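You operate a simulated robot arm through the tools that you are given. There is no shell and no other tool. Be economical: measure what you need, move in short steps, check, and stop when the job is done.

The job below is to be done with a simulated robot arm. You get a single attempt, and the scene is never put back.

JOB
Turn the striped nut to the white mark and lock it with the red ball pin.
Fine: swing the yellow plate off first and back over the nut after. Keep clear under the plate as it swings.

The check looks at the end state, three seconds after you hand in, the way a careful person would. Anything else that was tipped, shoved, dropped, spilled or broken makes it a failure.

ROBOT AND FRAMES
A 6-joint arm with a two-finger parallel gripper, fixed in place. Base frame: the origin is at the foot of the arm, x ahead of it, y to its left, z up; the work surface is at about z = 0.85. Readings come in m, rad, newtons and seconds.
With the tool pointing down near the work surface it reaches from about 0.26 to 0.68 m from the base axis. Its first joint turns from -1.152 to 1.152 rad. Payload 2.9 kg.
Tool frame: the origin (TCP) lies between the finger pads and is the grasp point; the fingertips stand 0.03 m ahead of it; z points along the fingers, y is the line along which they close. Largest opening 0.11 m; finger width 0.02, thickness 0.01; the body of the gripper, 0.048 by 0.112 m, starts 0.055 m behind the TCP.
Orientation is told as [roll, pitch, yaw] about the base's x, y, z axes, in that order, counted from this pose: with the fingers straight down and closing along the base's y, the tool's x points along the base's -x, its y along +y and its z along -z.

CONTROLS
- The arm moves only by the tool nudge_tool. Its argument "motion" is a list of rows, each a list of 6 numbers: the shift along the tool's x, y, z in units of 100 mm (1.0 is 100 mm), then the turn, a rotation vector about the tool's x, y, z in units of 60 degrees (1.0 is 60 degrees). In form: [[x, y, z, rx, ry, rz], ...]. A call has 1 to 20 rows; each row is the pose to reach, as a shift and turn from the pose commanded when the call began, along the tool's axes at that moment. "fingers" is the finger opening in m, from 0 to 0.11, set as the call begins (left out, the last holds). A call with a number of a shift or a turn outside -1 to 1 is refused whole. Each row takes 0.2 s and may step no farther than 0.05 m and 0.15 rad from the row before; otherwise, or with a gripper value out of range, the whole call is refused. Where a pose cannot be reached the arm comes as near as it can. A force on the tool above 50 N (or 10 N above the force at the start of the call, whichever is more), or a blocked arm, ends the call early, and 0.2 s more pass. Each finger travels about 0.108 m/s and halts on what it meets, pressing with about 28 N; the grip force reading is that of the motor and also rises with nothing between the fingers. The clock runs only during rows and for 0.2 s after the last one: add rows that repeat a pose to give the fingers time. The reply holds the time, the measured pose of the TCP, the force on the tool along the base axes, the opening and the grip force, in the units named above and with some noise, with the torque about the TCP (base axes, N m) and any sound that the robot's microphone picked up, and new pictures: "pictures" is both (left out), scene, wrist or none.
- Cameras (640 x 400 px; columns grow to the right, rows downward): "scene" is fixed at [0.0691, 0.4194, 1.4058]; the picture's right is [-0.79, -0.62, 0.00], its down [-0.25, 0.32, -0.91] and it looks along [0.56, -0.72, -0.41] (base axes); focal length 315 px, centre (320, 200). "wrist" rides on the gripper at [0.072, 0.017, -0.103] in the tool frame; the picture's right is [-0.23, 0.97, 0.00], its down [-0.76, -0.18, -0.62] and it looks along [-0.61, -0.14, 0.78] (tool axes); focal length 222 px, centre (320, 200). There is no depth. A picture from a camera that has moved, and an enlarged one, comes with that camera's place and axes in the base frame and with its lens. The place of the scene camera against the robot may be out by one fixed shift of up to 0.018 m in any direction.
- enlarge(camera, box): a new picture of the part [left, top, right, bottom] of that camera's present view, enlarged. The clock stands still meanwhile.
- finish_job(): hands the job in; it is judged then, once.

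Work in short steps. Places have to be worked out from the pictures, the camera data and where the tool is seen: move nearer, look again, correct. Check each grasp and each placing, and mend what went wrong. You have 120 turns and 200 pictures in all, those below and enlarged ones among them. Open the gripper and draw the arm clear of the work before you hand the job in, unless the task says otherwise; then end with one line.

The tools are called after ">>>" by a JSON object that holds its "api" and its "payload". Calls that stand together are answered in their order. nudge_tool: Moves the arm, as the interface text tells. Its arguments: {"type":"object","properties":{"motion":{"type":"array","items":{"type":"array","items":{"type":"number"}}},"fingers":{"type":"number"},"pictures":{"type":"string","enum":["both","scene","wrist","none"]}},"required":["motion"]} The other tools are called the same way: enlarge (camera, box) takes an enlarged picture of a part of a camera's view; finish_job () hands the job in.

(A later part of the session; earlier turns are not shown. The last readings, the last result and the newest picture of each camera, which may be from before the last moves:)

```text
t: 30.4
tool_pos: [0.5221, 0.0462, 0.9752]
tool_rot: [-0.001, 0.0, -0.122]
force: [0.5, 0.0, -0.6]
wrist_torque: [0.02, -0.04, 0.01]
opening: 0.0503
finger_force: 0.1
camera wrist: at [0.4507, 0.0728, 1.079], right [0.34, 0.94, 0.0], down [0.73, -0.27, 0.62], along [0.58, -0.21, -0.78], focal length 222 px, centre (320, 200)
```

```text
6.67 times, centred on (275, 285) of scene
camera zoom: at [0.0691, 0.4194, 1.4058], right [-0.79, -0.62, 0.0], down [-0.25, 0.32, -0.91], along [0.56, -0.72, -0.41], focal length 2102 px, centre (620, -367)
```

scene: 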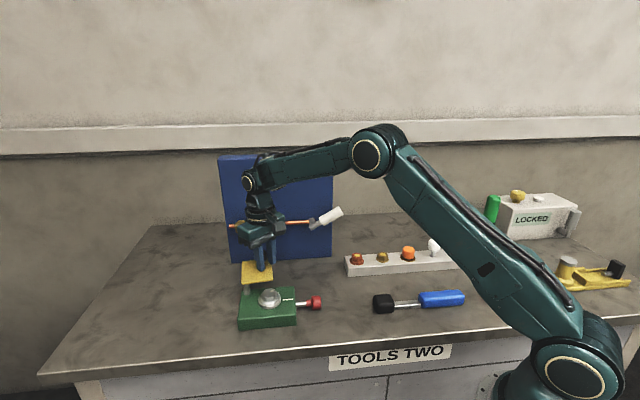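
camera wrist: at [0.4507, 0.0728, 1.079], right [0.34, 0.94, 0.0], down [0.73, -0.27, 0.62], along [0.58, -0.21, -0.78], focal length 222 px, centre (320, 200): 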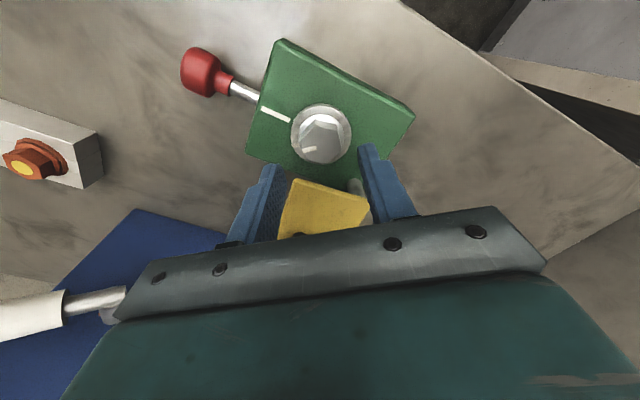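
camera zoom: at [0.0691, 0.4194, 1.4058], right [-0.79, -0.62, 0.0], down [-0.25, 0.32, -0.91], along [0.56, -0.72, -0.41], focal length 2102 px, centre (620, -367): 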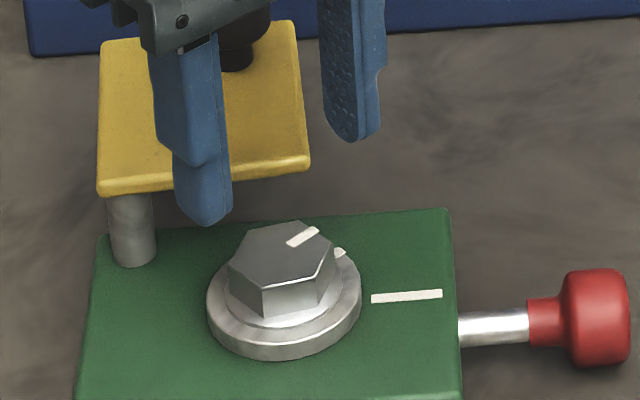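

The nut sits at about (0.5227, 0.0476) with its top at about 0.91. I descend so the tips stop just above the flange.

>>> {"api": "nudge_tool", "payload": {"motion": [[-0.005, 0.013, 0.2, 0, 0, 0], [-0.005, 0.013, 0.4, 0, 0, 0], [-0.005, 0.013, 0.48, 0, 0, 0], [-0.005, 0.013, 0.48, 0, 0, 0]], "fingers": 0.05, "pictures": "wrist"}}

>>> {"api": "enlarge", "payload": {"camera": "scene", "box": [230, 255, 320, 315]}}

```text
t: 31.4
tool_pos: [0.5221, 0.0464, 0.9289]
tool_rot: [-0.001, 0.001, -0.123]
force: [0.3, -1.2, 0.7]
wrist_torque: [0.0, -0.01, 0.0]
opening: 0.0496
finger_force: 0.0
camera wrist: at [0.4511, 0.0733, 1.0319], right [0.34, 0.94, 0.0], down [0.73, -0.27, 0.62], along [0.58, -0.21, -0.78], focal length 222 px, centre (320, 200)
```

wrist: 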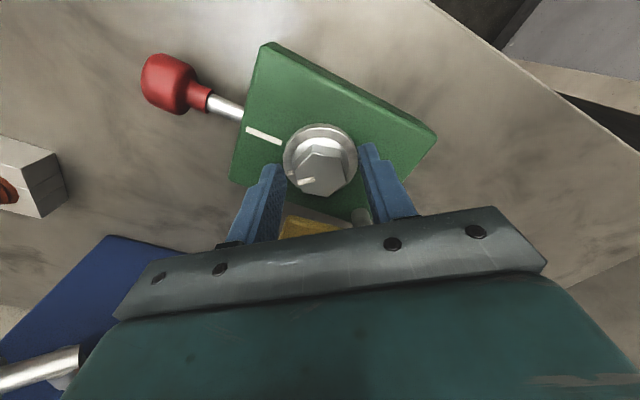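

```text
6.67 times, centred on (275, 285) of scene
camera zoom: at [0.0691, 0.4194, 1.4058], right [-0.79, -0.62, 0.0], down [-0.25, 0.32, -0.91], along [0.56, -0.72, -0.41], focal length 2102 px, centre (620, -367)
```

zoom: 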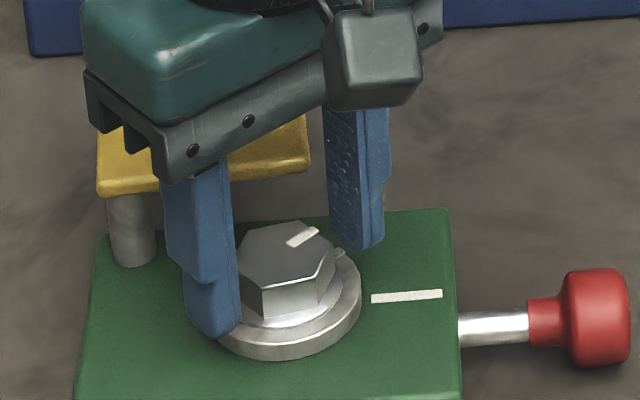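

The fingers straddle the nut with the tips just over the flange. I close on the flats.

>>> {"api": "nudge_tool", "payload": {"motion": [[0, 0, 0, 0, 0, 0], [0, 0, 0, 0, 0, 0], [0, 0, 0, 0, 0, 0]], "fingers": 0.02, "pictures": "wrist"}}

>>> {"api": "enlarge", "payload": {"camera": "wrist", "box": [230, 90, 410, 210]}}

```text
t: 32.2
tool_pos: [0.5229, 0.0472, 0.9291]
tool_rot: [0.0, 0.002, -0.124]
force: [-2.7, -5.9, -1.0]
wrist_torque: [-0.15, -0.04, -0.04]
opening: 0.0318
finger_force: 44.4
camera wrist: at [0.451, 0.0728, 1.0319], right [0.35, 0.94, 0.0], down [0.74, -0.27, 0.62], along [0.58, -0.22, -0.78], focal length 222 px, centre (320, 200)
```

wrist: 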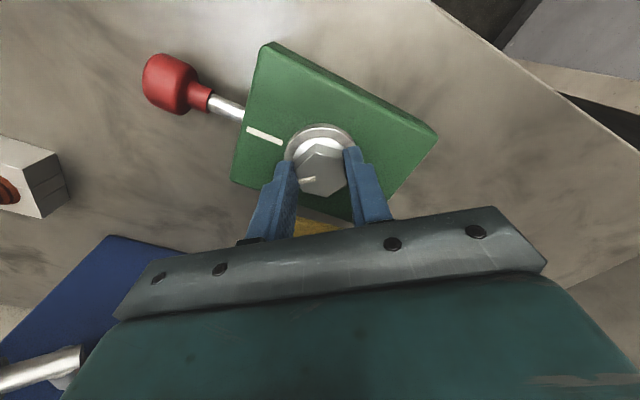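

```text
3.33 times, centred on (320, 150) of wrist
camera zoom: at [0.451, 0.0728, 1.0319], right [0.35, 0.94, 0.0], down [0.74, -0.27, 0.62], along [0.58, -0.22, -0.78], focal length 740 px, centre (320, 367)
```

zoom: 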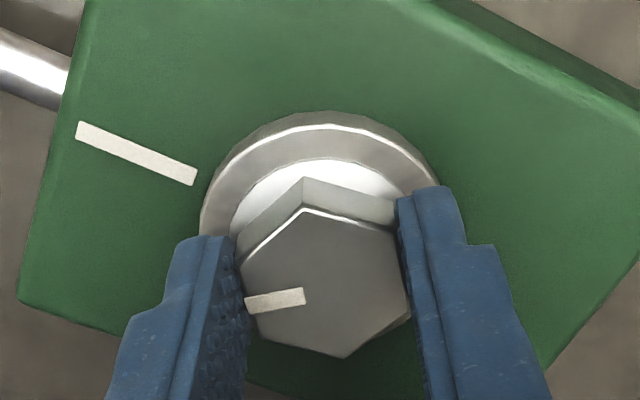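

Firm grip on the flats. I turn clockwise a first 12° and watch the torque.

>>> {"api": "nudge_tool", "payload": {"motion": [[0, 0, 0, 0, 0, 0.05], [0, 0, 0, 0, 0, 0.1], [0, 0, 0, 0, 0, 0.15], [0, 0, 0, 0, 0, 0.2], [0, 0, 0, 0, 0, 0.2]], "fingers": 0.02, "pictures": "wrist"}}

```text
t: 33.4
tool_pos: [0.5226, 0.0479, 0.9284]
tool_rot: [-0.001, 0.004, -0.334]
force: [-5.9, -8.0, -11.8]
wrist_torque: [-0.5, -0.95, -0.04]
opening: 0.0319
finger_force: 44.7
camera wrist: at [0.4583, 0.0877, 1.032], right [0.53, 0.85, 0.0], down [0.66, -0.42, 0.62], along [0.52, -0.33, -0.78], focal length 222 px, centre (320, 200)
```

wrist: 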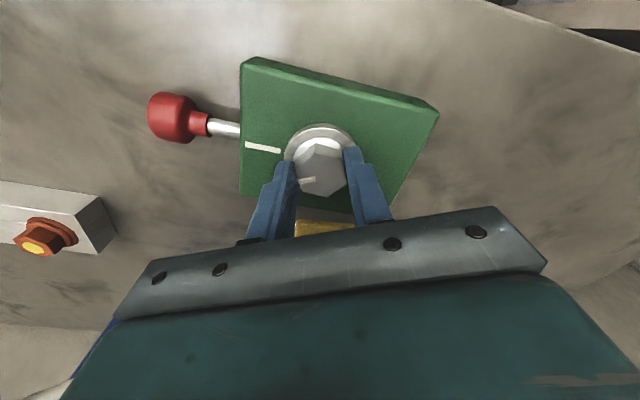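

>>> {"api": "nudge_tool", "payload": {"motion": [[0, 0, 0, 0, 0, 0.06], [0, 0, 0, 0, 0, 0.12], [0, 0, 0, 0, 0, 0.18], [0, 0, 0, 0, 0, 0.24], [0, 0, 0, 0, 0, 0.3], [0, 0, 0, 0, 0, 0.35], [0, 0, 0, 0, 0, 0.381], [0, 0, 0, 0, 0, 0.381]], "fingers": 0.02, "pictures": "wrist"}}

>>> {"api": "enlarge", "payload": {"camera": "wrist", "box": [230, 90, 410, 210]}}

>>> {"api": "enlarge", "payload": {"camera": "scene", "box": [230, 265, 320, 325]}}

```text
t: 35.2
tool_pos: [0.5234, 0.0484, 0.9286]
tool_rot: [-0.002, 0.003, -0.73]
force: [-2.9, 6.3, -20.5]
wrist_torque: [0.85, 0.78, -0.02]
opening: 0.0321
finger_force: 45.1
camera wrist: at [0.4794, 0.1102, 1.032], right [0.82, 0.57, 0.0], down [0.45, -0.64, 0.62], along [0.36, -0.51, -0.78], focal length 222 px, centre (320, 200)
```

wrist: 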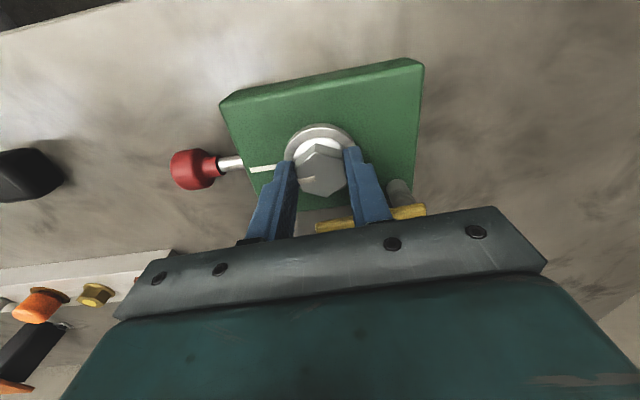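

```text
3.33 times, centred on (320, 150) of wrist
camera zoom: at [0.4794, 0.1102, 1.032], right [0.82, 0.57, 0.0], down [0.45, -0.64, 0.62], along [0.36, -0.51, -0.78], focal length 740 px, centre (320, 367)
```

zoom: 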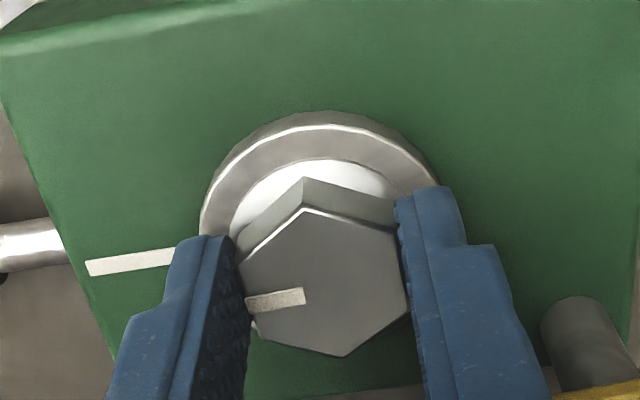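

```text
6.67 times, centred on (275, 295) of scene
camera zoom: at [0.0694, 0.4196, 1.4057], right [-0.79, -0.62, 0.0], down [-0.25, 0.32, -0.91], along [0.56, -0.72, -0.41], focal length 2102 px, centre (620, -433)
```

zoom: 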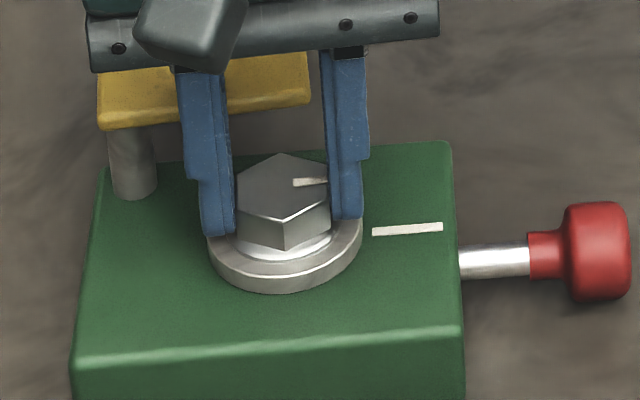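

The stripe looks close to the mark. I release, rise straight up, and compare stripe and mark carefully.

>>> {"api": "nudge_tool", "payload": {"motion": [[0, 0, 0, 0, 0, 0], [0, 0, 0, 0, 0, 0], [0, 0, -0.3, 0, 0, 0], [0, 0, -0.6, 0, 0, 0], [0, 0, -0.6, 0, 0, 0]], "fingers": 0.055, "pictures": "wrist"}}

>>> {"api": "enlarge", "payload": {"camera": "wrist", "box": [230, 70, 380, 170]}}

>>> {"api": "enlarge", "payload": {"camera": "scene", "box": [240, 275, 300, 315]}}

```text
t: 36.4
tool_pos: [0.5236, 0.0491, 0.9903]
tool_rot: [0.0, 0.002, -0.73]
force: [-0.1, -0.2, 0.4]
wrist_torque: [0.02, -0.01, -0.04]
opening: 0.055
finger_force: 0.0
camera wrist: at [0.4792, 0.1101, 1.094], right [0.82, 0.57, 0.0], down [0.45, -0.64, 0.62], along [0.36, -0.51, -0.78], focal length 222 px, centre (320, 200)
```

wrist: 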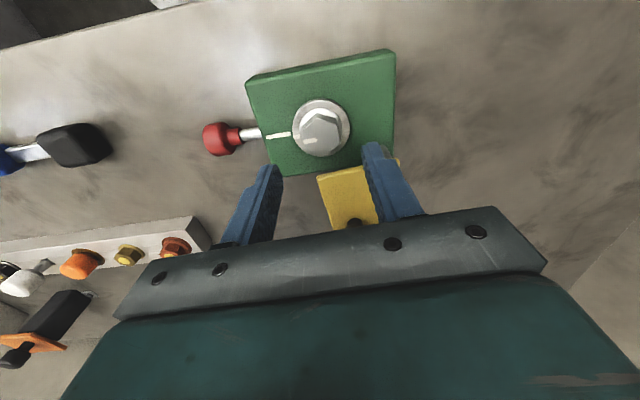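

```text
4.00 times, centred on (305, 120) of wrist
camera zoom: at [0.4792, 0.1101, 1.094], right [0.82, 0.57, 0.0], down [0.45, -0.64, 0.62], along [0.36, -0.51, -0.78], focal length 888 px, centre (380, 520)
```

zoom: 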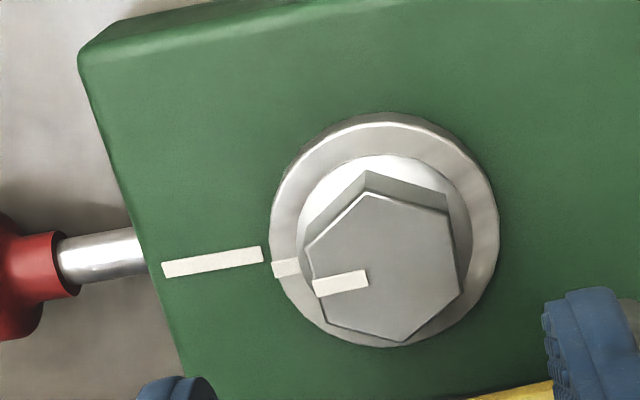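

```text
10.00 times, centred on (270, 295) of scene
camera zoom: at [0.0691, 0.4194, 1.4058], right [-0.79, -0.62, 0.0], down [-0.25, 0.32, -0.91], along [0.56, -0.72, -0.41], focal length 3153 px, centre (820, -750)
```

zoom: 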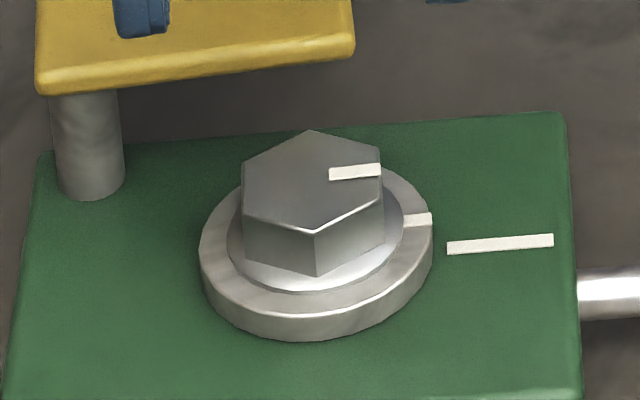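

Slopes in both views say the stripe still needs about 4° more clockwise. I go back down, regrip and turn that much.

>>> {"api": "nudge_tool", "payload": {"motion": [[0, 0, 0.3, 0, 0, 0], [0, 0, 0.55, 0, 0, 0], [0, 0, 0.61, 0, 0, 0], [0, 0, 0.61, 0, 0, 0]], "fingers": 0.055, "pictures": "none"}}

>>> {"api": "nudge_tool", "payload": {"motion": [[0, 0, 0, 0, 0, 0], [0, 0, 0, 0, 0, 0], [0, 0, 0, 0, 0, 0.035], [0, 0, 0, 0, 0, 0.068], [0, 0, 0, 0, 0, 0.068], [0, 0, 0, 0, 0, 0.068]], "fingers": 0.02, "pictures": "none"}}

>>> {"api": "nudge_tool", "payload": {"motion": [[0, 0, 0, 0, 0, 0], [0, 0, 0, 0, 0, 0], [0, 0, -0.3, 0, 0, 0], [0, 0, -0.6, 0, 0, 0], [0, 0, -0.6, 0, 0, 0]], "fingers": 0.055, "pictures": "wrist"}}

>>> {"api": "enlarge", "payload": {"camera": "wrist", "box": [230, 70, 380, 170]}}

>>> {"api": "enlarge", "payload": {"camera": "scene", "box": [240, 275, 300, 315]}}

```text
t: 37.4
tool_pos: [0.5228, 0.0478, 0.9286]
tool_rot: [-0.001, 0.002, -0.731]
force: [0.1, 0.0, -0.4]
wrist_torque: [0.01, 0.0, 0.0]
opening: 0.0549
finger_force: 0.1
```

```text
t: 38.8
tool_pos: [0.5233, 0.0492, 0.9281]
tool_rot: [-0.002, 0.003, -0.798]
force: [0.3, 15.7, -6.7]
wrist_torque: [-0.2, -0.79, 0.03]
opening: 0.0319
finger_force: 44.9
```

```text
t: 40.0
tool_pos: [0.5216, 0.0488, 0.9904]
tool_rot: [0.002, 0.001, -0.8]
force: [0.2, 0.2, -0.4]
wrist_torque: [-0.01, 0.02, -0.02]
opening: 0.0552
finger_force: 0.1
camera wrist: at [0.4818, 0.112, 1.0936], right [0.86, 0.51, 0.0], down [0.4, -0.67, 0.62], along [0.32, -0.53, -0.78], focal length 222 px, centre (320, 200)
```

wrist: 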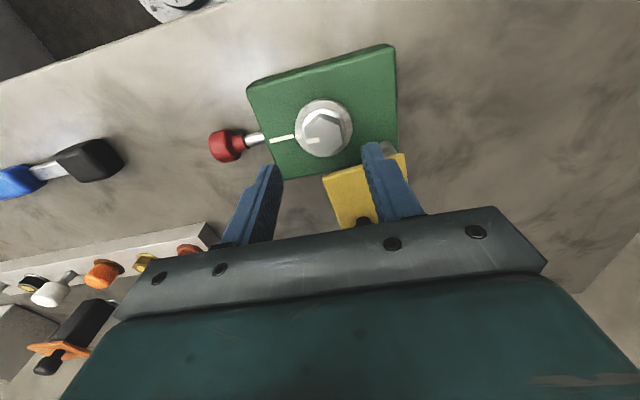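

```text
4.00 times, centred on (305, 120) of wrist
camera zoom: at [0.4818, 0.112, 1.0936], right [0.86, 0.51, 0.0], down [0.4, -0.67, 0.62], along [0.32, -0.53, -0.78], focal length 888 px, centre (380, 520)
```

zoom: 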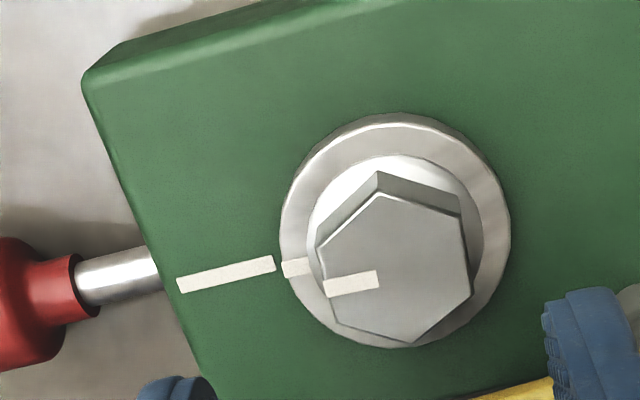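

```text
10.00 times, centred on (270, 295) of scene
camera zoom: at [0.0691, 0.4194, 1.4058], right [-0.79, -0.62, 0.0], down [-0.25, 0.32, -0.91], along [0.56, -0.72, -0.41], focal length 3153 px, centre (820, -750)
```

zoom: 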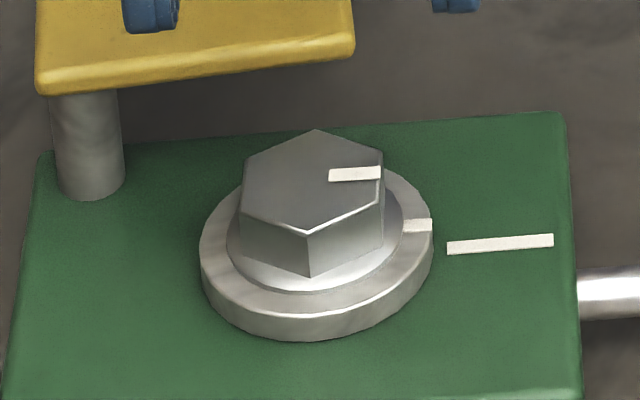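

Stripe and mark now run parallel in both views. Next I close the fingers and move back along the pin's axis, over and beyond the red ball.

>>> {"api": "nudge_tool", "payload": {"motion": [[0, -0.3, 0, 0, 0, 0], [0, -0.7, 0, 0, 0, 0], [-0.02, -1.0, 0, 0, 0, 0], [-0.02, -1.0, 0, 0, 0, 0]], "fingers": 0, "pictures": "none"}}

>>> {"api": "nudge_tool", "payload": {"motion": [[0, -0.25, 0, 0, 0, 0], [0, -0.5, 0, 0, 0, 0], [0, -0.5, 0, 0, 0, 0]], "fingers": 0, "pictures": "wrist"}}

>>> {"api": "enlarge", "payload": {"camera": "wrist", "box": [260, 60, 480, 220]}}

```text
t: 41.0
tool_pos: [0.4535, -0.0224, 0.9889]
tool_rot: [0.0, -0.002, -0.801]
force: [0.5, -0.9, -0.7]
wrist_torque: [-0.02, 0.0, -0.01]
opening: 0.0
finger_force: 27.6
```

```text
t: 41.8
tool_pos: [0.416, -0.0574, 0.9868]
tool_rot: [0.001, -0.001, -0.801]
force: [-0.4, -0.6, -0.4]
wrist_torque: [0.01, 0.0, -0.03]
opening: 0.0
finger_force: 28.3
camera wrist: at [0.3766, 0.0066, 1.0906], right [0.86, 0.51, 0.0], down [0.4, -0.67, 0.62], along [0.32, -0.53, -0.78], focal length 222 px, centre (320, 200)
```

wrist: 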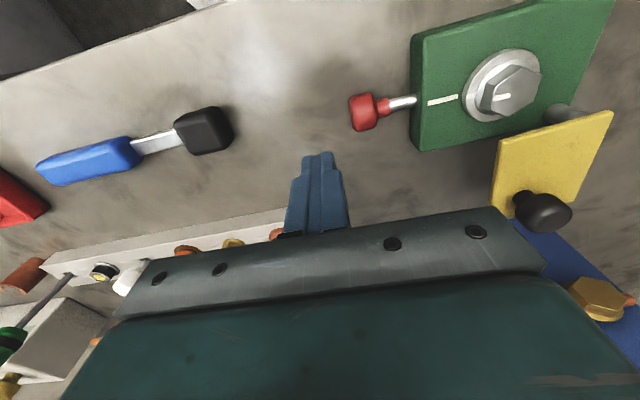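

```text
2.50 times, centred on (370, 140) of wrist
camera zoom: at [0.3766, 0.0066, 1.0906], right [0.86, 0.51, 0.0], down [0.4, -0.67, 0.62], along [0.32, -0.53, -0.78], focal length 555 px, centre (195, 350)
```

zoom: 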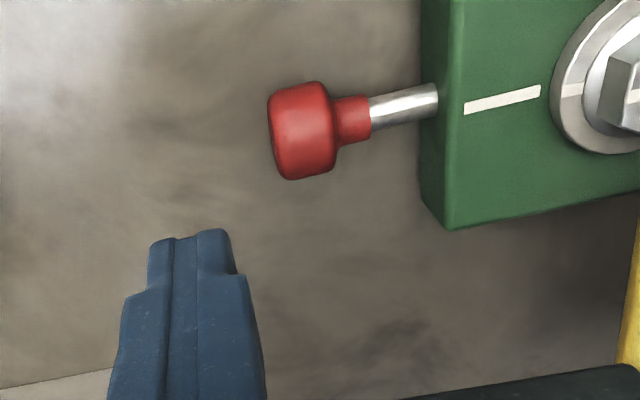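

The ball's outer end is about 20 mm ahead of the fingers and the collar stands about 25 mm off the block. I descend behind the ball.

>>> {"api": "nudge_tool", "payload": {"motion": [[-0.03, 0, 0.3, 0, 0, 0], [-0.03, 0, 0.6, 0, 0, 0], [-0.03, 0, 0.85, 0, 0, 0], [-0.03, 0, 0.95, 0, 0, 0], [-0.03, 0, 0.95, 0, 0, 0]], "fingers": 0, "pictures": "wrist"}}

>>> {"api": "enlarge", "payload": {"camera": "scene", "box": [250, 260, 360, 335]}}

```text
t: 43.0
tool_pos: [0.4204, -0.0603, 0.8925]
tool_rot: [0.0, -0.001, -0.801]
force: [-0.7, 0.9, -0.5]
wrist_torque: [0.01, 0.03, 0.01]
opening: 0.0
finger_force: 27.7
camera wrist: at [0.3795, 0.0033, 0.9955], right [0.86, 0.51, 0.0], down [0.4, -0.67, 0.62], along [0.32, -0.53, -0.78], focal length 222 px, centre (320, 200)
```

wrist: 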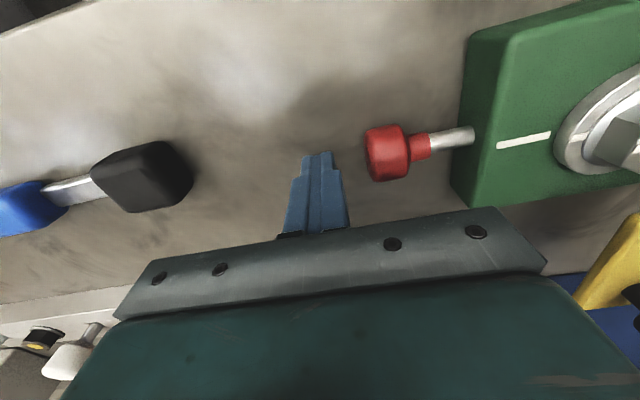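

```text
5.33 times, centred on (305, 298) of scene
camera zoom: at [0.0691, 0.4194, 1.4058], right [-0.79, -0.62, 0.0], down [-0.25, 0.32, -0.91], along [0.56, -0.72, -0.41], focal length 1682 px, centre (400, -320)
```

zoom: 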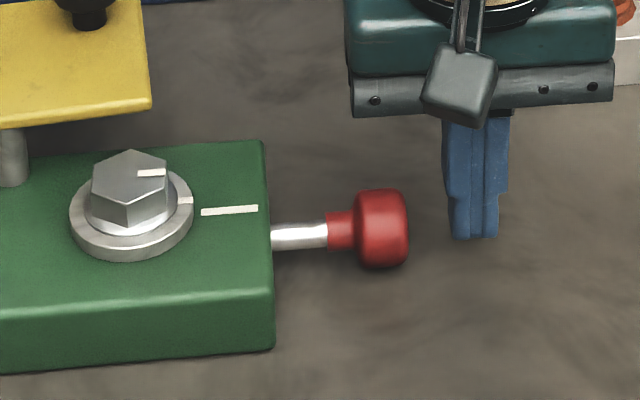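

Aligned with the pin axis, with a gap of about 18 mm. I push slowly by 32 mm first.

>>> {"api": "nudge_tool", "payload": {"motion": [[0, 0.1, 0, 0, 0, 0], [0, 0.16, 0, 0, 0, 0], [0, 0.2, 0, 0, 0, 0], [0, 0.24, 0, 0, 0, 0], [0, 0.28, 0, 0, 0, 0], [0, 0.32, 0, 0, 0, 0], [0, 0.32, 0, 0, 0, 0]], "fingers": 0, "pictures": "wrist"}}

>>> {"api": "enlarge", "payload": {"camera": "scene", "box": [250, 260, 360, 335]}}

```text
t: 44.6
tool_pos: [0.4425, -0.0377, 0.8926]
tool_rot: [0.0, 0.004, -0.8]
force: [-0.6, -0.1, 0.5]
wrist_torque: [0.02, 0.02, -0.01]
opening: 0.0
finger_force: 28.0
camera wrist: at [0.4026, 0.027, 0.9961], right [0.86, 0.51, 0.0], down [0.4, -0.67, 0.62], along [0.32, -0.53, -0.78], focal length 222 px, centre (320, 200)
```

wrist: 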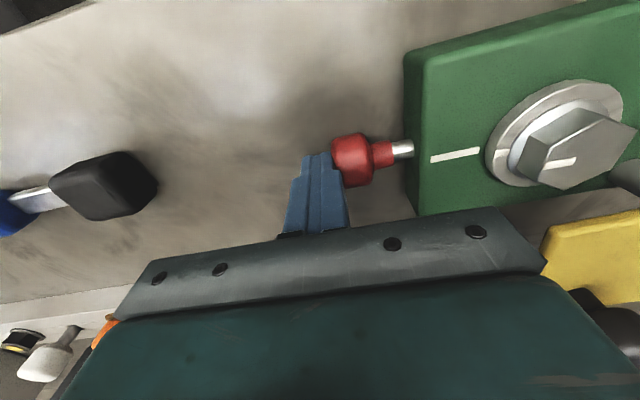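

```text
5.33 times, centred on (305, 298) of scene
camera zoom: at [0.0691, 0.4194, 1.4058], right [-0.79, -0.62, 0.0], down [-0.25, 0.32, -0.91], along [0.56, -0.72, -0.41], focal length 1682 px, centre (400, -320)
```

zoom: 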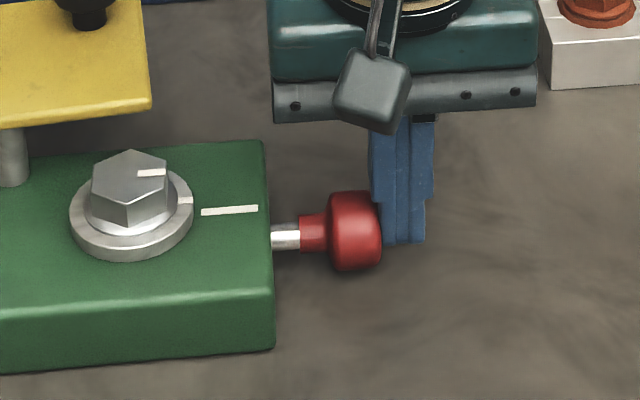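

The pin slides in, with about 13 mm of rod still showing. I keep pushing slowly until it seats.

>>> {"api": "nudge_tool", "payload": {"motion": [[0, 0.03, 0, 0, 0, 0], [0, 0.06, 0, 0, 0, 0], [0, 0.09, 0, 0, 0, 0], [0, 0.11, 0, 0, 0, 0], [0, 0.125, 0, 0, 0, 0], [0, 0.14, 0, 0, 0, 0], [0, 0.14, 0, 0, 0, 0]], "fingers": 0, "pictures": "wrist"}}

>>> {"api": "enlarge", "payload": {"camera": "scene", "box": [250, 260, 360, 335]}}

```text
t: 46.2
tool_pos: [0.4478, -0.033, 0.8927]
tool_rot: [-0.016, 0.005, -0.812]
force: [-30.2, -31.0, 4.3]
wrist_torque: [-0.57, 0.55, -0.08]
opening: 0.0
finger_force: 28.5
camera wrist: at [0.4096, 0.0329, 0.9958], right [0.86, 0.51, -0.02], down [0.4, -0.67, 0.62], along [0.3, -0.54, -0.78], focal length 222 px, centre (320, 200)
```

wrist: 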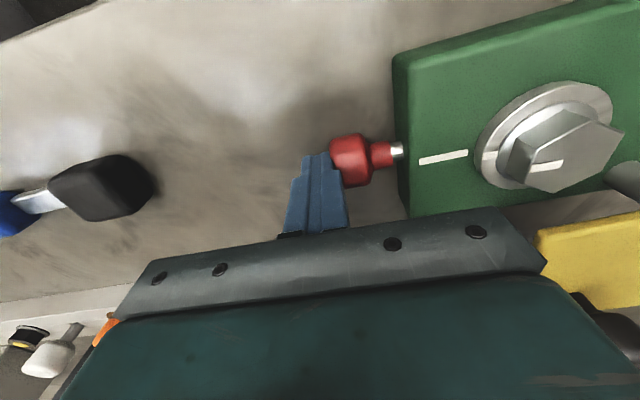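

```text
5.33 times, centred on (305, 298) of scene
camera zoom: at [0.0683, 0.4186, 1.4061], right [-0.79, -0.62, 0.0], down [-0.25, 0.32, -0.91], along [0.57, -0.72, -0.41], focal length 1682 px, centre (400, -320)
```

zoom: 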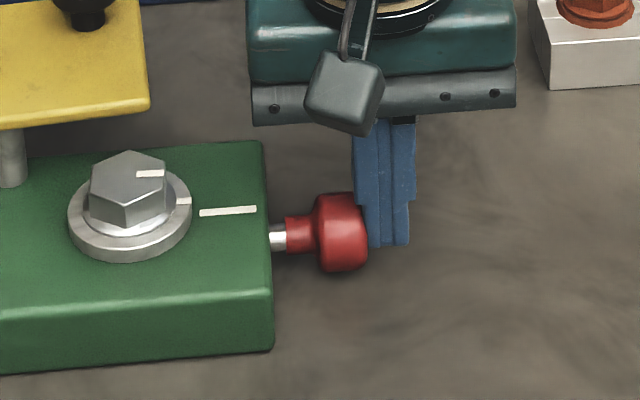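

The push met about 43 N with roughly 6 mm of rod still showing, so the nut may be a degree or two off the pin's hole. I back off and rise, then line the camera up along the pin axis to measure precisely.

>>> {"api": "nudge_tool", "payload": {"motion": [[0, -0.15, 0, 0, 0, 0], [0, -0.25, 0, 0, 0, 0], [0, -0.25, -0.4, 0, 0, 0], [0, -0.25, -0.8, 0, 0, 0], [0, -0.25, -1.0, 0, 0, 0], [0, -0.25, -1.0, 0, 0, 0]], "fingers": 0.03, "pictures": "none"}}

>>> {"api": "enlarge", "payload": {"camera": "scene", "box": [235, 270, 335, 330]}}

```text
t: 47.6
tool_pos: [0.4354, -0.0457, 0.9936]
tool_rot: [0.0, 0.0, -0.8]
force: [0.4, 0.2, 0.0]
wrist_torque: [-0.03, -0.01, 0.0]
opening: 0.0302
finger_force: 0.1
```

```text
6.40 times, centred on (285, 300) of scene
camera zoom: at [0.0691, 0.4194, 1.4058], right [-0.79, -0.62, 0.0], down [-0.25, 0.32, -0.91], along [0.56, -0.72, -0.41], focal length 2018 px, centre (544, -440)
```

zoom: 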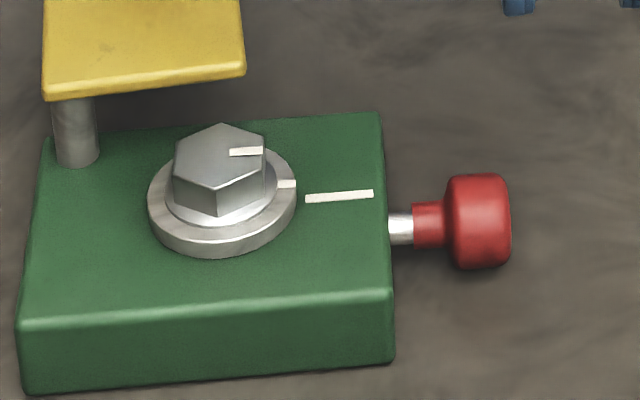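

>>> {"api": "nudge_tool", "payload": {"motion": [[0, 0.08, 0, 0, 0, -0.124], [0, 0.16, 0, 0, 0, -0.247], [0, 0.24, 0, 0, 0, -0.371], [0, 0.32, 0, 0, 0, -0.494], [0, 0.4, 0, 0, 0, -0.618], [0, 0.48, 0, 0, 0, -0.741], [0, 0.52, 0, 0, 0, -0.865]], "pictures": "none"}}

>>> {"api": "nudge_tool", "payload": {"motion": [[0, 0, 0, 0, 0, -0.124], [0, 0, 0, 0, 0, -0.247], [0, 0, 0, 0, 0, -0.371], [0, 0, 0, 0, 0, -0.494], [0, 0, 0, 0, 0, -0.618], [0, 0, 0, 0, 0, -0.741], [0, 0, 0, 0, 0, -0.865], [0, 0, 0, 0, 0, -0.865]], "pictures": "wrist"}}

>>> {"api": "enlarge", "payload": {"camera": "wrist", "box": [230, 20, 410, 140]}}

```text
t: 49.2
tool_pos: [0.4693, -0.0092, 0.9931]
tool_rot: [0.0, 0.003, 0.107]
force: [-0.3, 0.1, -0.5]
wrist_torque: [0.04, -0.02, -0.03]
opening: 0.0302
finger_force: 0.1
```

```text
t: 51.0
tool_pos: [0.4714, -0.0093, 0.9941]
tool_rot: [0.001, -0.003, 1.012]
force: [-0.7, -0.2, -0.2]
wrist_torque: [0.0, 0.01, -0.02]
opening: 0.0301
finger_force: 0.0
camera wrist: at [0.4168, -0.0612, 1.097], right [-0.7, 0.71, 0.0], down [0.56, 0.55, 0.62], along [0.44, 0.44, -0.78], focal length 222 px, centre (320, 200)
```

wrist: 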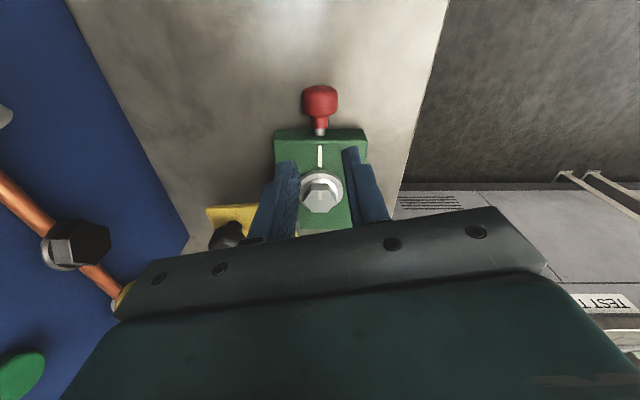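

```text
3.33 times, centred on (320, 80) of wrist
camera zoom: at [0.4168, -0.0612, 1.097], right [-0.7, 0.71, 0.0], down [0.56, 0.55, 0.62], along [0.44, 0.44, -0.78], focal length 740 px, centre (320, 600)
```

zoom: 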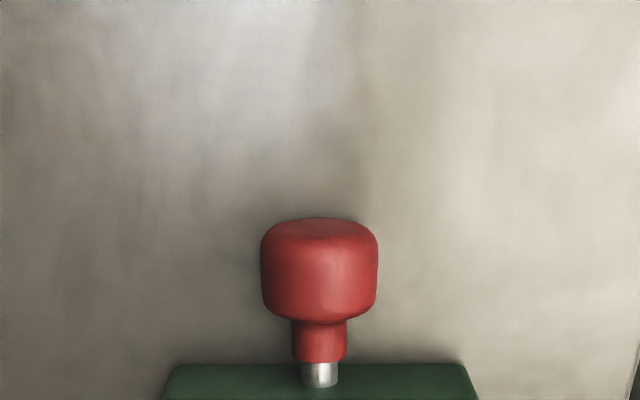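

Excellent alignment with the axis. I enlarge on the mark and stripe.

>>> {"api": "enlarge", "payload": {"camera": "wrist", "box": [275, 130, 365, 220]}}

>>> {"api": "enlarge", "payload": {"camera": "wrist", "box": [295, 140, 345, 200]}}

```text
4.44 times, centred on (320, 175) of wrist
camera zoom: at [0.4168, -0.0612, 1.097], right [-0.7, 0.71, 0.0], down [0.56, 0.55, 0.62], along [0.44, 0.44, -0.78], focal length 987 px, centre (320, 311)
```

zoom: 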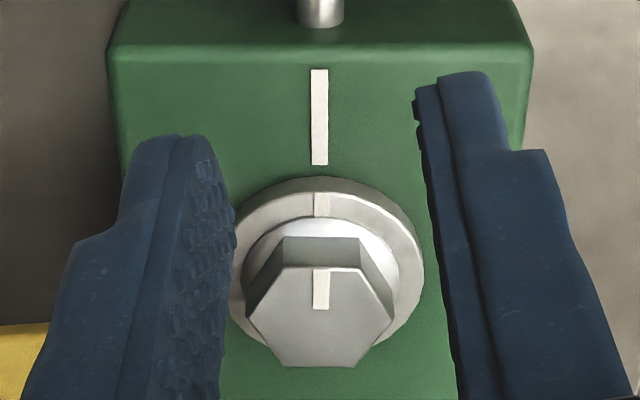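

```text
6.67 times, centred on (320, 170) of wrist
camera zoom: at [0.4168, -0.0612, 1.097], right [-0.7, 0.71, 0.0], down [0.56, 0.55, 0.62], along [0.44, 0.44, -0.78], focal length 1481 px, centre (320, 400)
```

zoom: 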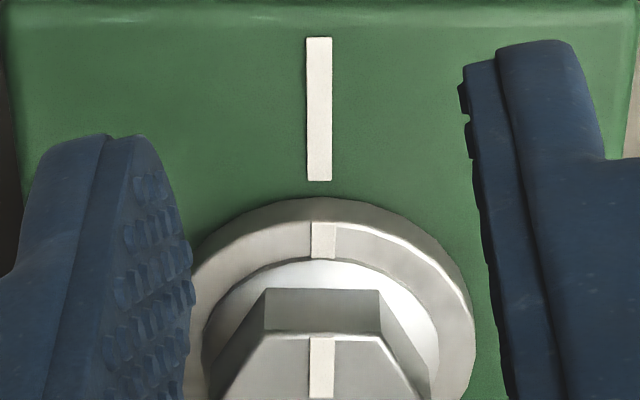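

>>> {"api": "enlarge", "payload": {"camera": "wrist", "box": [296, 178, 344, 216]}}

>>> {"api": "enlarge", "payload": {"camera": "wrist", "box": [270, 120, 370, 190]}}

```text
10.53 times, centred on (320, 197) of wrist
camera zoom: at [0.4168, -0.0612, 1.097], right [-0.7, 0.71, 0.0], down [0.56, 0.55, 0.62], along [0.44, 0.44, -0.78], focal length 2338 px, centre (320, 232)
```

zoom: 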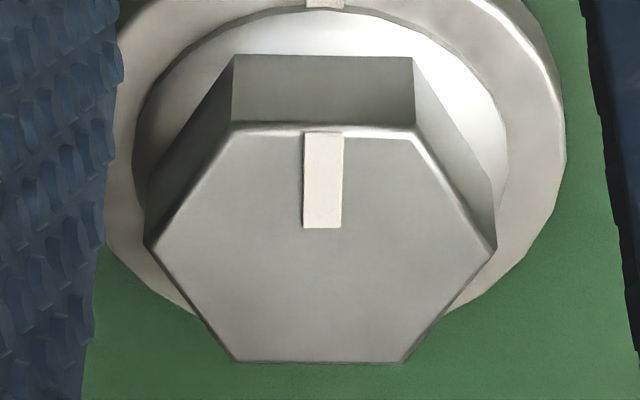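

```text
5.71 times, centred on (320, 155) of wrist
camera zoom: at [0.4168, -0.0612, 1.097], right [-0.7, 0.71, 0.0], down [0.56, 0.55, 0.62], along [0.44, 0.44, -0.78], focal length 1269 px, centre (320, 457)
```

zoom: 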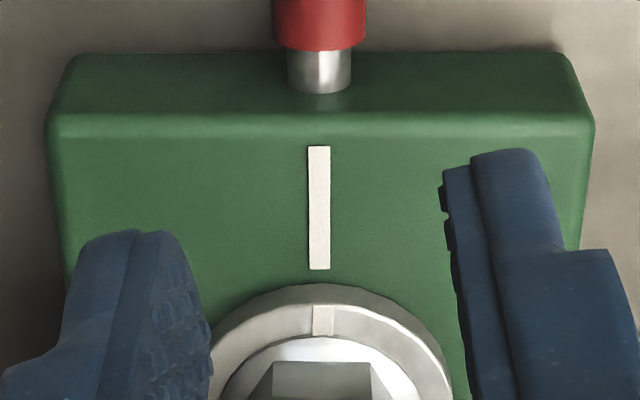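

Seen along the axis, the stripe is within about 1–1.5° of the mark, slightly over-turned clockwise. I go back to the nut to test whether the pin already holds it, and otherwise correct that.

>>> {"api": "nudge_tool", "payload": {"motion": [[-0.11, -0.02, 0, 0, 0, 0.124], [-0.22, -0.04, 0, 0, 0, 0.247], [-0.33, -0.06, 0, 0, 0, 0.371], [-0.44, -0.08, 0, 0, 0, 0.494], [-0.55, -0.1, 0, 0, 0, 0.618], [-0.66, -0.12, 0, 0, 0, 0.741], [-0.762, -0.132, 0, 0, 0, 0.865]], "fingers": 0.055, "pictures": "none"}}

>>> {"api": "nudge_tool", "payload": {"motion": [[0, 0, 0, 0, 0, 0.124], [0, 0, 0, 0, 0, 0.247], [0, 0, 0, 0, 0, 0.371], [0, 0, 0, 0, 0, 0.494], [0, 0, 0, 0, 0, 0.618], [0, 0, 0, 0, 0, 0.741], [0, 0, 0, 0, 0, 0.865], [0, 0, 0, 0, 0, 0.865]], "fingers": 0.055, "pictures": "wrist"}}

```text
t: 52.6
tool_pos: [0.5241, 0.0484, 0.9944]
tool_rot: [0.0, 0.002, 0.102]
force: [-0.7, -0.4, 0.4]
wrist_torque: [0.01, 0.0, -0.04]
opening: 0.0549
finger_force: 0.1
```

```text
t: 54.4
tool_pos: [0.5237, 0.0477, 0.9931]
tool_rot: [0.0, 0.002, -0.803]
force: [1.1, -0.8, 0.9]
wrist_torque: [0.0, 0.02, 0.02]
opening: 0.055
finger_force: 0.1
camera wrist: at [0.4835, 0.1125, 1.0965], right [0.86, 0.51, 0.0], down [0.4, -0.67, 0.62], along [0.32, -0.53, -0.78], focal length 222 px, centre (320, 200)
```

wrist: 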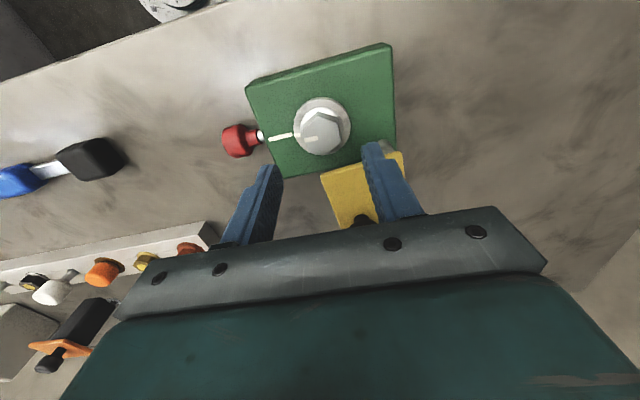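

>>> {"api": "nudge_tool", "payload": {"motion": [[0, 0, 0.3, 0, 0, 0], [0, 0, 0.58, 0, 0, 0], [0, 0, 0.65, 0, 0, 0], [0, 0, 0.65, 0, 0, 0]], "fingers": 0.055, "pictures": "none"}}

>>> {"api": "nudge_tool", "payload": {"motion": [[0, 0, 0, 0, 0, 0], [0, 0, 0, 0, 0, 0], [0, 0, 0, 0, 0, 0]], "fingers": 0.02, "pictures": "none"}}

>>> {"api": "nudge_tool", "payload": {"motion": [[0, 0, 0, 0, 0, -0.012], [0, 0, 0, 0, 0, -0.025], [0, 0, 0, 0, 0, -0.025], [0, 0, 0, 0, 0, -0.025]], "fingers": 0.02, "pictures": "none"}}

```text
t: 55.4
tool_pos: [0.5232, 0.0486, 0.9267]
tool_rot: [0.001, 0.003, -0.801]
force: [-0.4, 0.3, -0.4]
wrist_torque: [0.0, 0.03, -0.01]
opening: 0.0549
finger_force: 0.1
```

```text
t: 56.2
tool_pos: [0.5242, 0.0485, 0.9279]
tool_rot: [0.0, 0.0, -0.801]
force: [5.5, 4.1, -4.6]
wrist_torque: [-0.01, -0.4, -0.03]
opening: 0.0319
finger_force: 44.8
```

```text
t: 57.2
tool_pos: [0.5245, 0.0471, 0.9272]
tool_rot: [0.0, -0.001, -0.775]
force: [12.9, 6.4, -16.9]
wrist_torque: [-0.24, -0.6, 0.03]
opening: 0.0314
finger_force: 44.9
```

The nut turned freely, so the pin wasn't locking it. I release, rise, check, then try the pin again.

>>> {"api": "nudge_tool", "payload": {"motion": [[0, 0, 0, 0, 0, 0], [0, 0, 0, 0, 0, 0], [0, 0, -0.3, 0, 0, 0], [0, 0, -0.65, 0, 0, 0], [0, 0, -0.65, 0, 0, 0]], "fingers": 0.055, "pictures": "wrist"}}

>>> {"api": "enlarge", "payload": {"camera": "wrist", "box": [230, 70, 380, 170]}}

>>> {"api": "enlarge", "payload": {"camera": "scene", "box": [240, 275, 300, 315]}}

```text
t: 58.4
tool_pos: [0.5229, 0.0493, 0.9944]
tool_rot: [0.0, 0.003, -0.776]
force: [0.2, 1.1, 0.1]
wrist_torque: [0.01, -0.03, 0.01]
opening: 0.0548
finger_force: 0.0
camera wrist: at [0.4812, 0.1122, 1.0969], right [0.84, 0.54, 0.0], down [0.42, -0.66, 0.62], along [0.33, -0.53, -0.78], focal length 222 px, centre (320, 200)
```

wrist: 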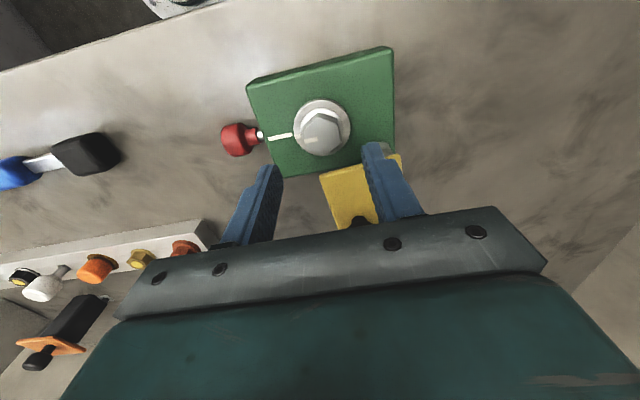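

```text
4.00 times, centred on (305, 120) of wrist
camera zoom: at [0.4812, 0.1122, 1.0969], right [0.84, 0.54, 0.0], down [0.42, -0.66, 0.62], along [0.33, -0.53, -0.78], focal length 888 px, centre (380, 520)
```

zoom: 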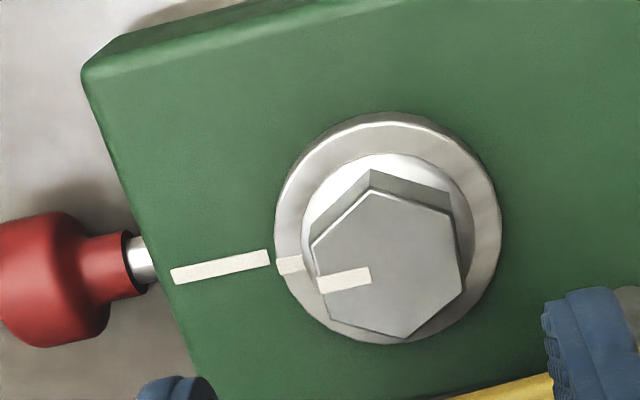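

```text
10.00 times, centred on (270, 295) of scene
camera zoom: at [0.0691, 0.4194, 1.4058], right [-0.79, -0.62, 0.0], down [-0.25, 0.32, -0.91], along [0.56, -0.72, -0.41], focal length 3153 px, centre (820, -750)
```

zoom: 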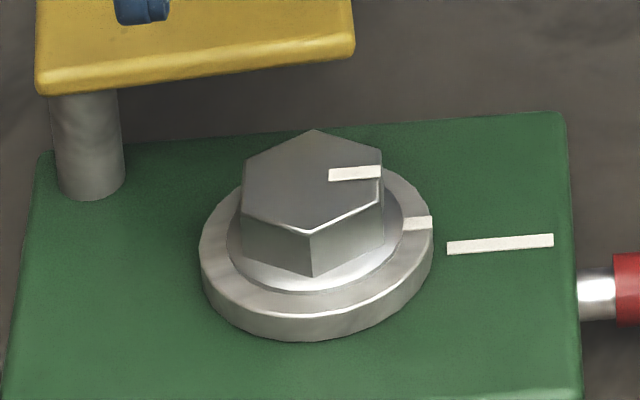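

Aligned. I return behind the ball with closed fingers.

>>> {"api": "nudge_tool", "payload": {"motion": [[0, -0.3, 0, 0, 0, 0], [0, -0.65, 0, 0, 0, 0], [-0.034, -1.0, 0, 0, 0, 0], [-0.034, -1.0, 0, 0, 0, 0]], "fingers": 0, "pictures": "none"}}

>>> {"api": "nudge_tool", "payload": {"motion": [[0, -0.2, 0, 0, 0, 0], [0, -0.33, 0, 0, 0, 0], [0, -0.33, 0.35, 0, 0, 0], [0, -0.33, 0.7, 0, 0, 0], [0, -0.33, 0.95, 0, 0, 0], [0, -0.33, 1.0, 0, 0, 0], [0, -0.33, 1.0, 0, 0, 0]], "fingers": 0, "pictures": "wrist"}}

```text
t: 59.4
tool_pos: [0.4565, -0.0261, 0.9934]
tool_rot: [0.0, -0.001, -0.774]
force: [0.4, 0.3, -0.4]
wrist_torque: [0.0, 0.0, -0.03]
opening: 0.0
finger_force: 28.2
```

```text
t: 61.0
tool_pos: [0.4343, -0.0501, 0.893]
tool_rot: [-0.001, 0.002, -0.774]
force: [-0.7, 0.1, 0.8]
wrist_torque: [0.03, -0.01, 0.0]
opening: 0.0
finger_force: 28.3
camera wrist: at [0.3918, 0.0134, 0.9967], right [0.84, 0.54, 0.0], down [0.42, -0.66, 0.62], along [0.33, -0.53, -0.78], focal length 222 px, centre (320, 200)
```

wrist: 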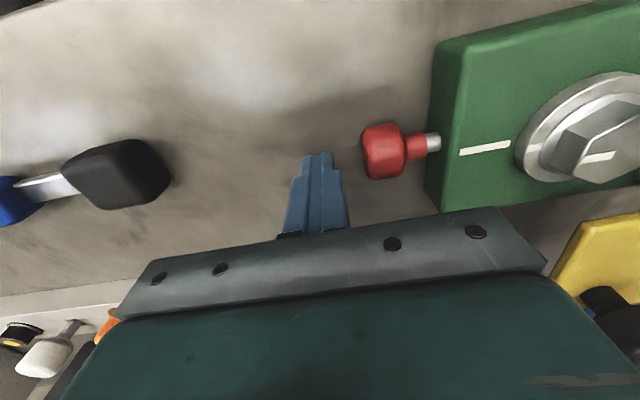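

>>> {"api": "nudge_tool", "payload": {"motion": [[0.025, 0.06, 0, 0, 0, 0], [0.025, 0.12, 0, 0, 0, 0], [0.025, 0.16, 0, 0, 0, 0], [0.025, 0.19, 0, 0, 0, 0], [0.025, 0.22, 0, 0, 0, 0], [0.025, 0.25, 0, 0, 0, 0], [0.025, 0.28, 0, 0, 0, 0], [0.025, 0.3, 0, 0, 0, 0], [0.025, 0.3, 0, 0, 0, 0]], "fingers": 0, "pictures": "wrist"}}

>>> {"api": "enlarge", "payload": {"camera": "scene", "box": [250, 260, 360, 335]}}

```text
t: 62.8
tool_pos: [0.4451, -0.032, 0.8933]
tool_rot: [-0.02, 0.006, -0.79]
force: [-11.1, -8.6, 9.0]
wrist_torque: [-0.05, 0.03, 0.06]
opening: 0.0
finger_force: 28.2
stopped in row 8: the force on the tool passed its limit at 52 N (the readings are from after the stop); the commanded pose is now the measured one
camera wrist: at [0.4062, 0.0325, 0.9959], right [0.85, 0.52, -0.02], down [0.42, -0.66, 0.62], along [0.31, -0.54, -0.78], focal length 222 px, centre (320, 200)
```

wrist: 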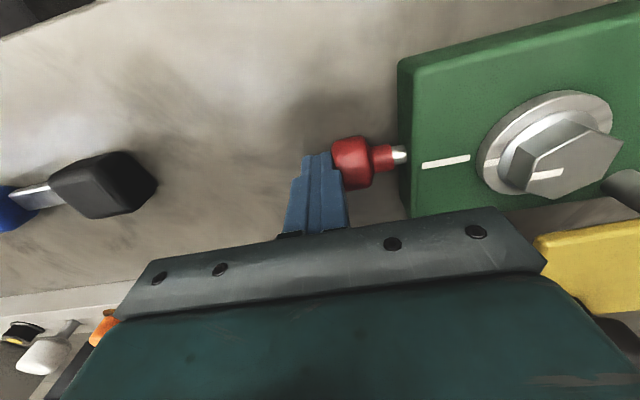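

```text
5.33 times, centred on (305, 298) of scene
camera zoom: at [0.0687, 0.4192, 1.4059], right [-0.79, -0.62, 0.0], down [-0.25, 0.32, -0.91], along [0.57, -0.72, -0.41], focal length 1682 px, centre (400, -320)
```

zoom: 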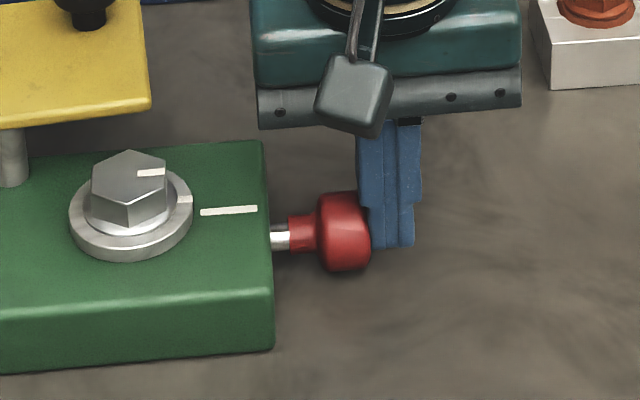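

It stopped at nearly the same place. I back off, then compare the rod's visible length at rest.

>>> {"api": "nudge_tool", "payload": {"motion": [[0, -0.1, 0, 0, 0, 0], [0, -0.2, 0, 0.019, 0.006, -0.015], [0, -0.2, -0.4, 0.019, 0.006, -0.015], [0, -0.2, -0.8, 0.019, 0.006, -0.015], [0, -0.2, -1.0, 0.019, 0.006, -0.015], [0, -0.2, -1.0, 0.019, 0.006, -0.015]], "fingers": 0, "pictures": "wrist"}}

>>> {"api": "enlarge", "payload": {"camera": "scene", "box": [235, 270, 335, 330]}}

>>> {"api": "enlarge", "payload": {"camera": "wrist", "box": [330, 70, 490, 180]}}

```text
t: 64.2
tool_pos: [0.4346, -0.0429, 0.9944]
tool_rot: [-0.035, 0.011, -0.774]
force: [-0.1, 0.0, 0.3]
wrist_torque: [-0.01, -0.03, -0.02]
opening: 0.0
finger_force: 28.3
camera wrist: at [0.3954, 0.021, 1.0964], right [0.84, 0.54, -0.04], down [0.44, -0.65, 0.62], along [0.31, -0.54, -0.78], focal length 222 px, centre (320, 200)
```

wrist: 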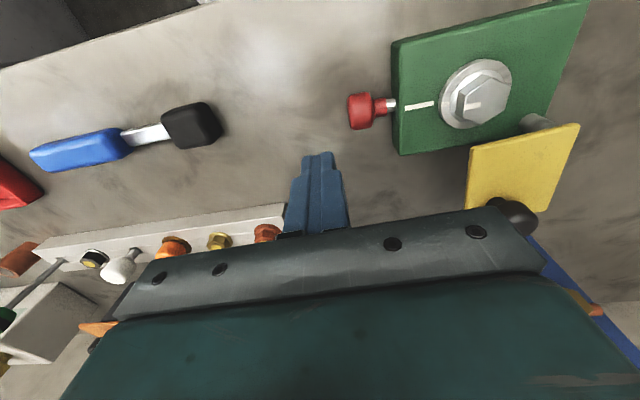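

```text
6.40 times, centred on (285, 300) of scene
camera zoom: at [0.0691, 0.4194, 1.4058], right [-0.79, -0.62, 0.0], down [-0.25, 0.32, -0.91], along [0.56, -0.72, -0.41], focal length 2018 px, centre (544, -440)
```

zoom: 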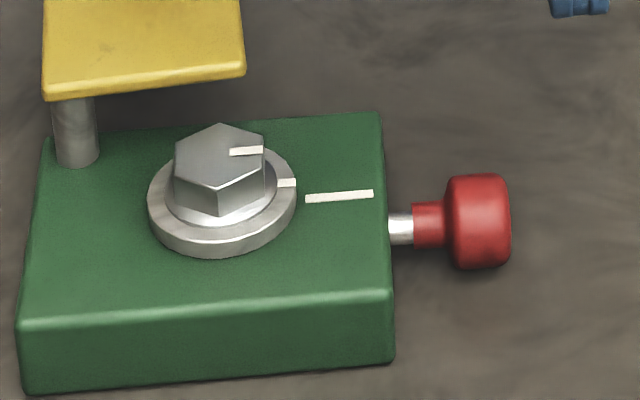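

```text
3.64 times, centred on (410, 125) of wrist
camera zoom: at [0.3954, 0.021, 1.0964], right [0.84, 0.54, -0.04], down [0.44, -0.65, 0.62], along [0.31, -0.54, -0.78], focal length 808 px, centre (-7, 473)
```

zoom: 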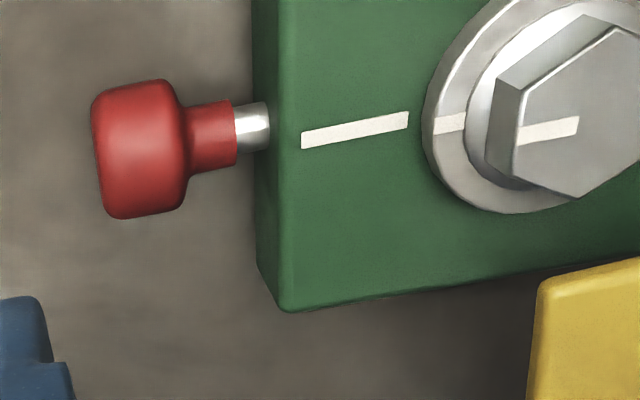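

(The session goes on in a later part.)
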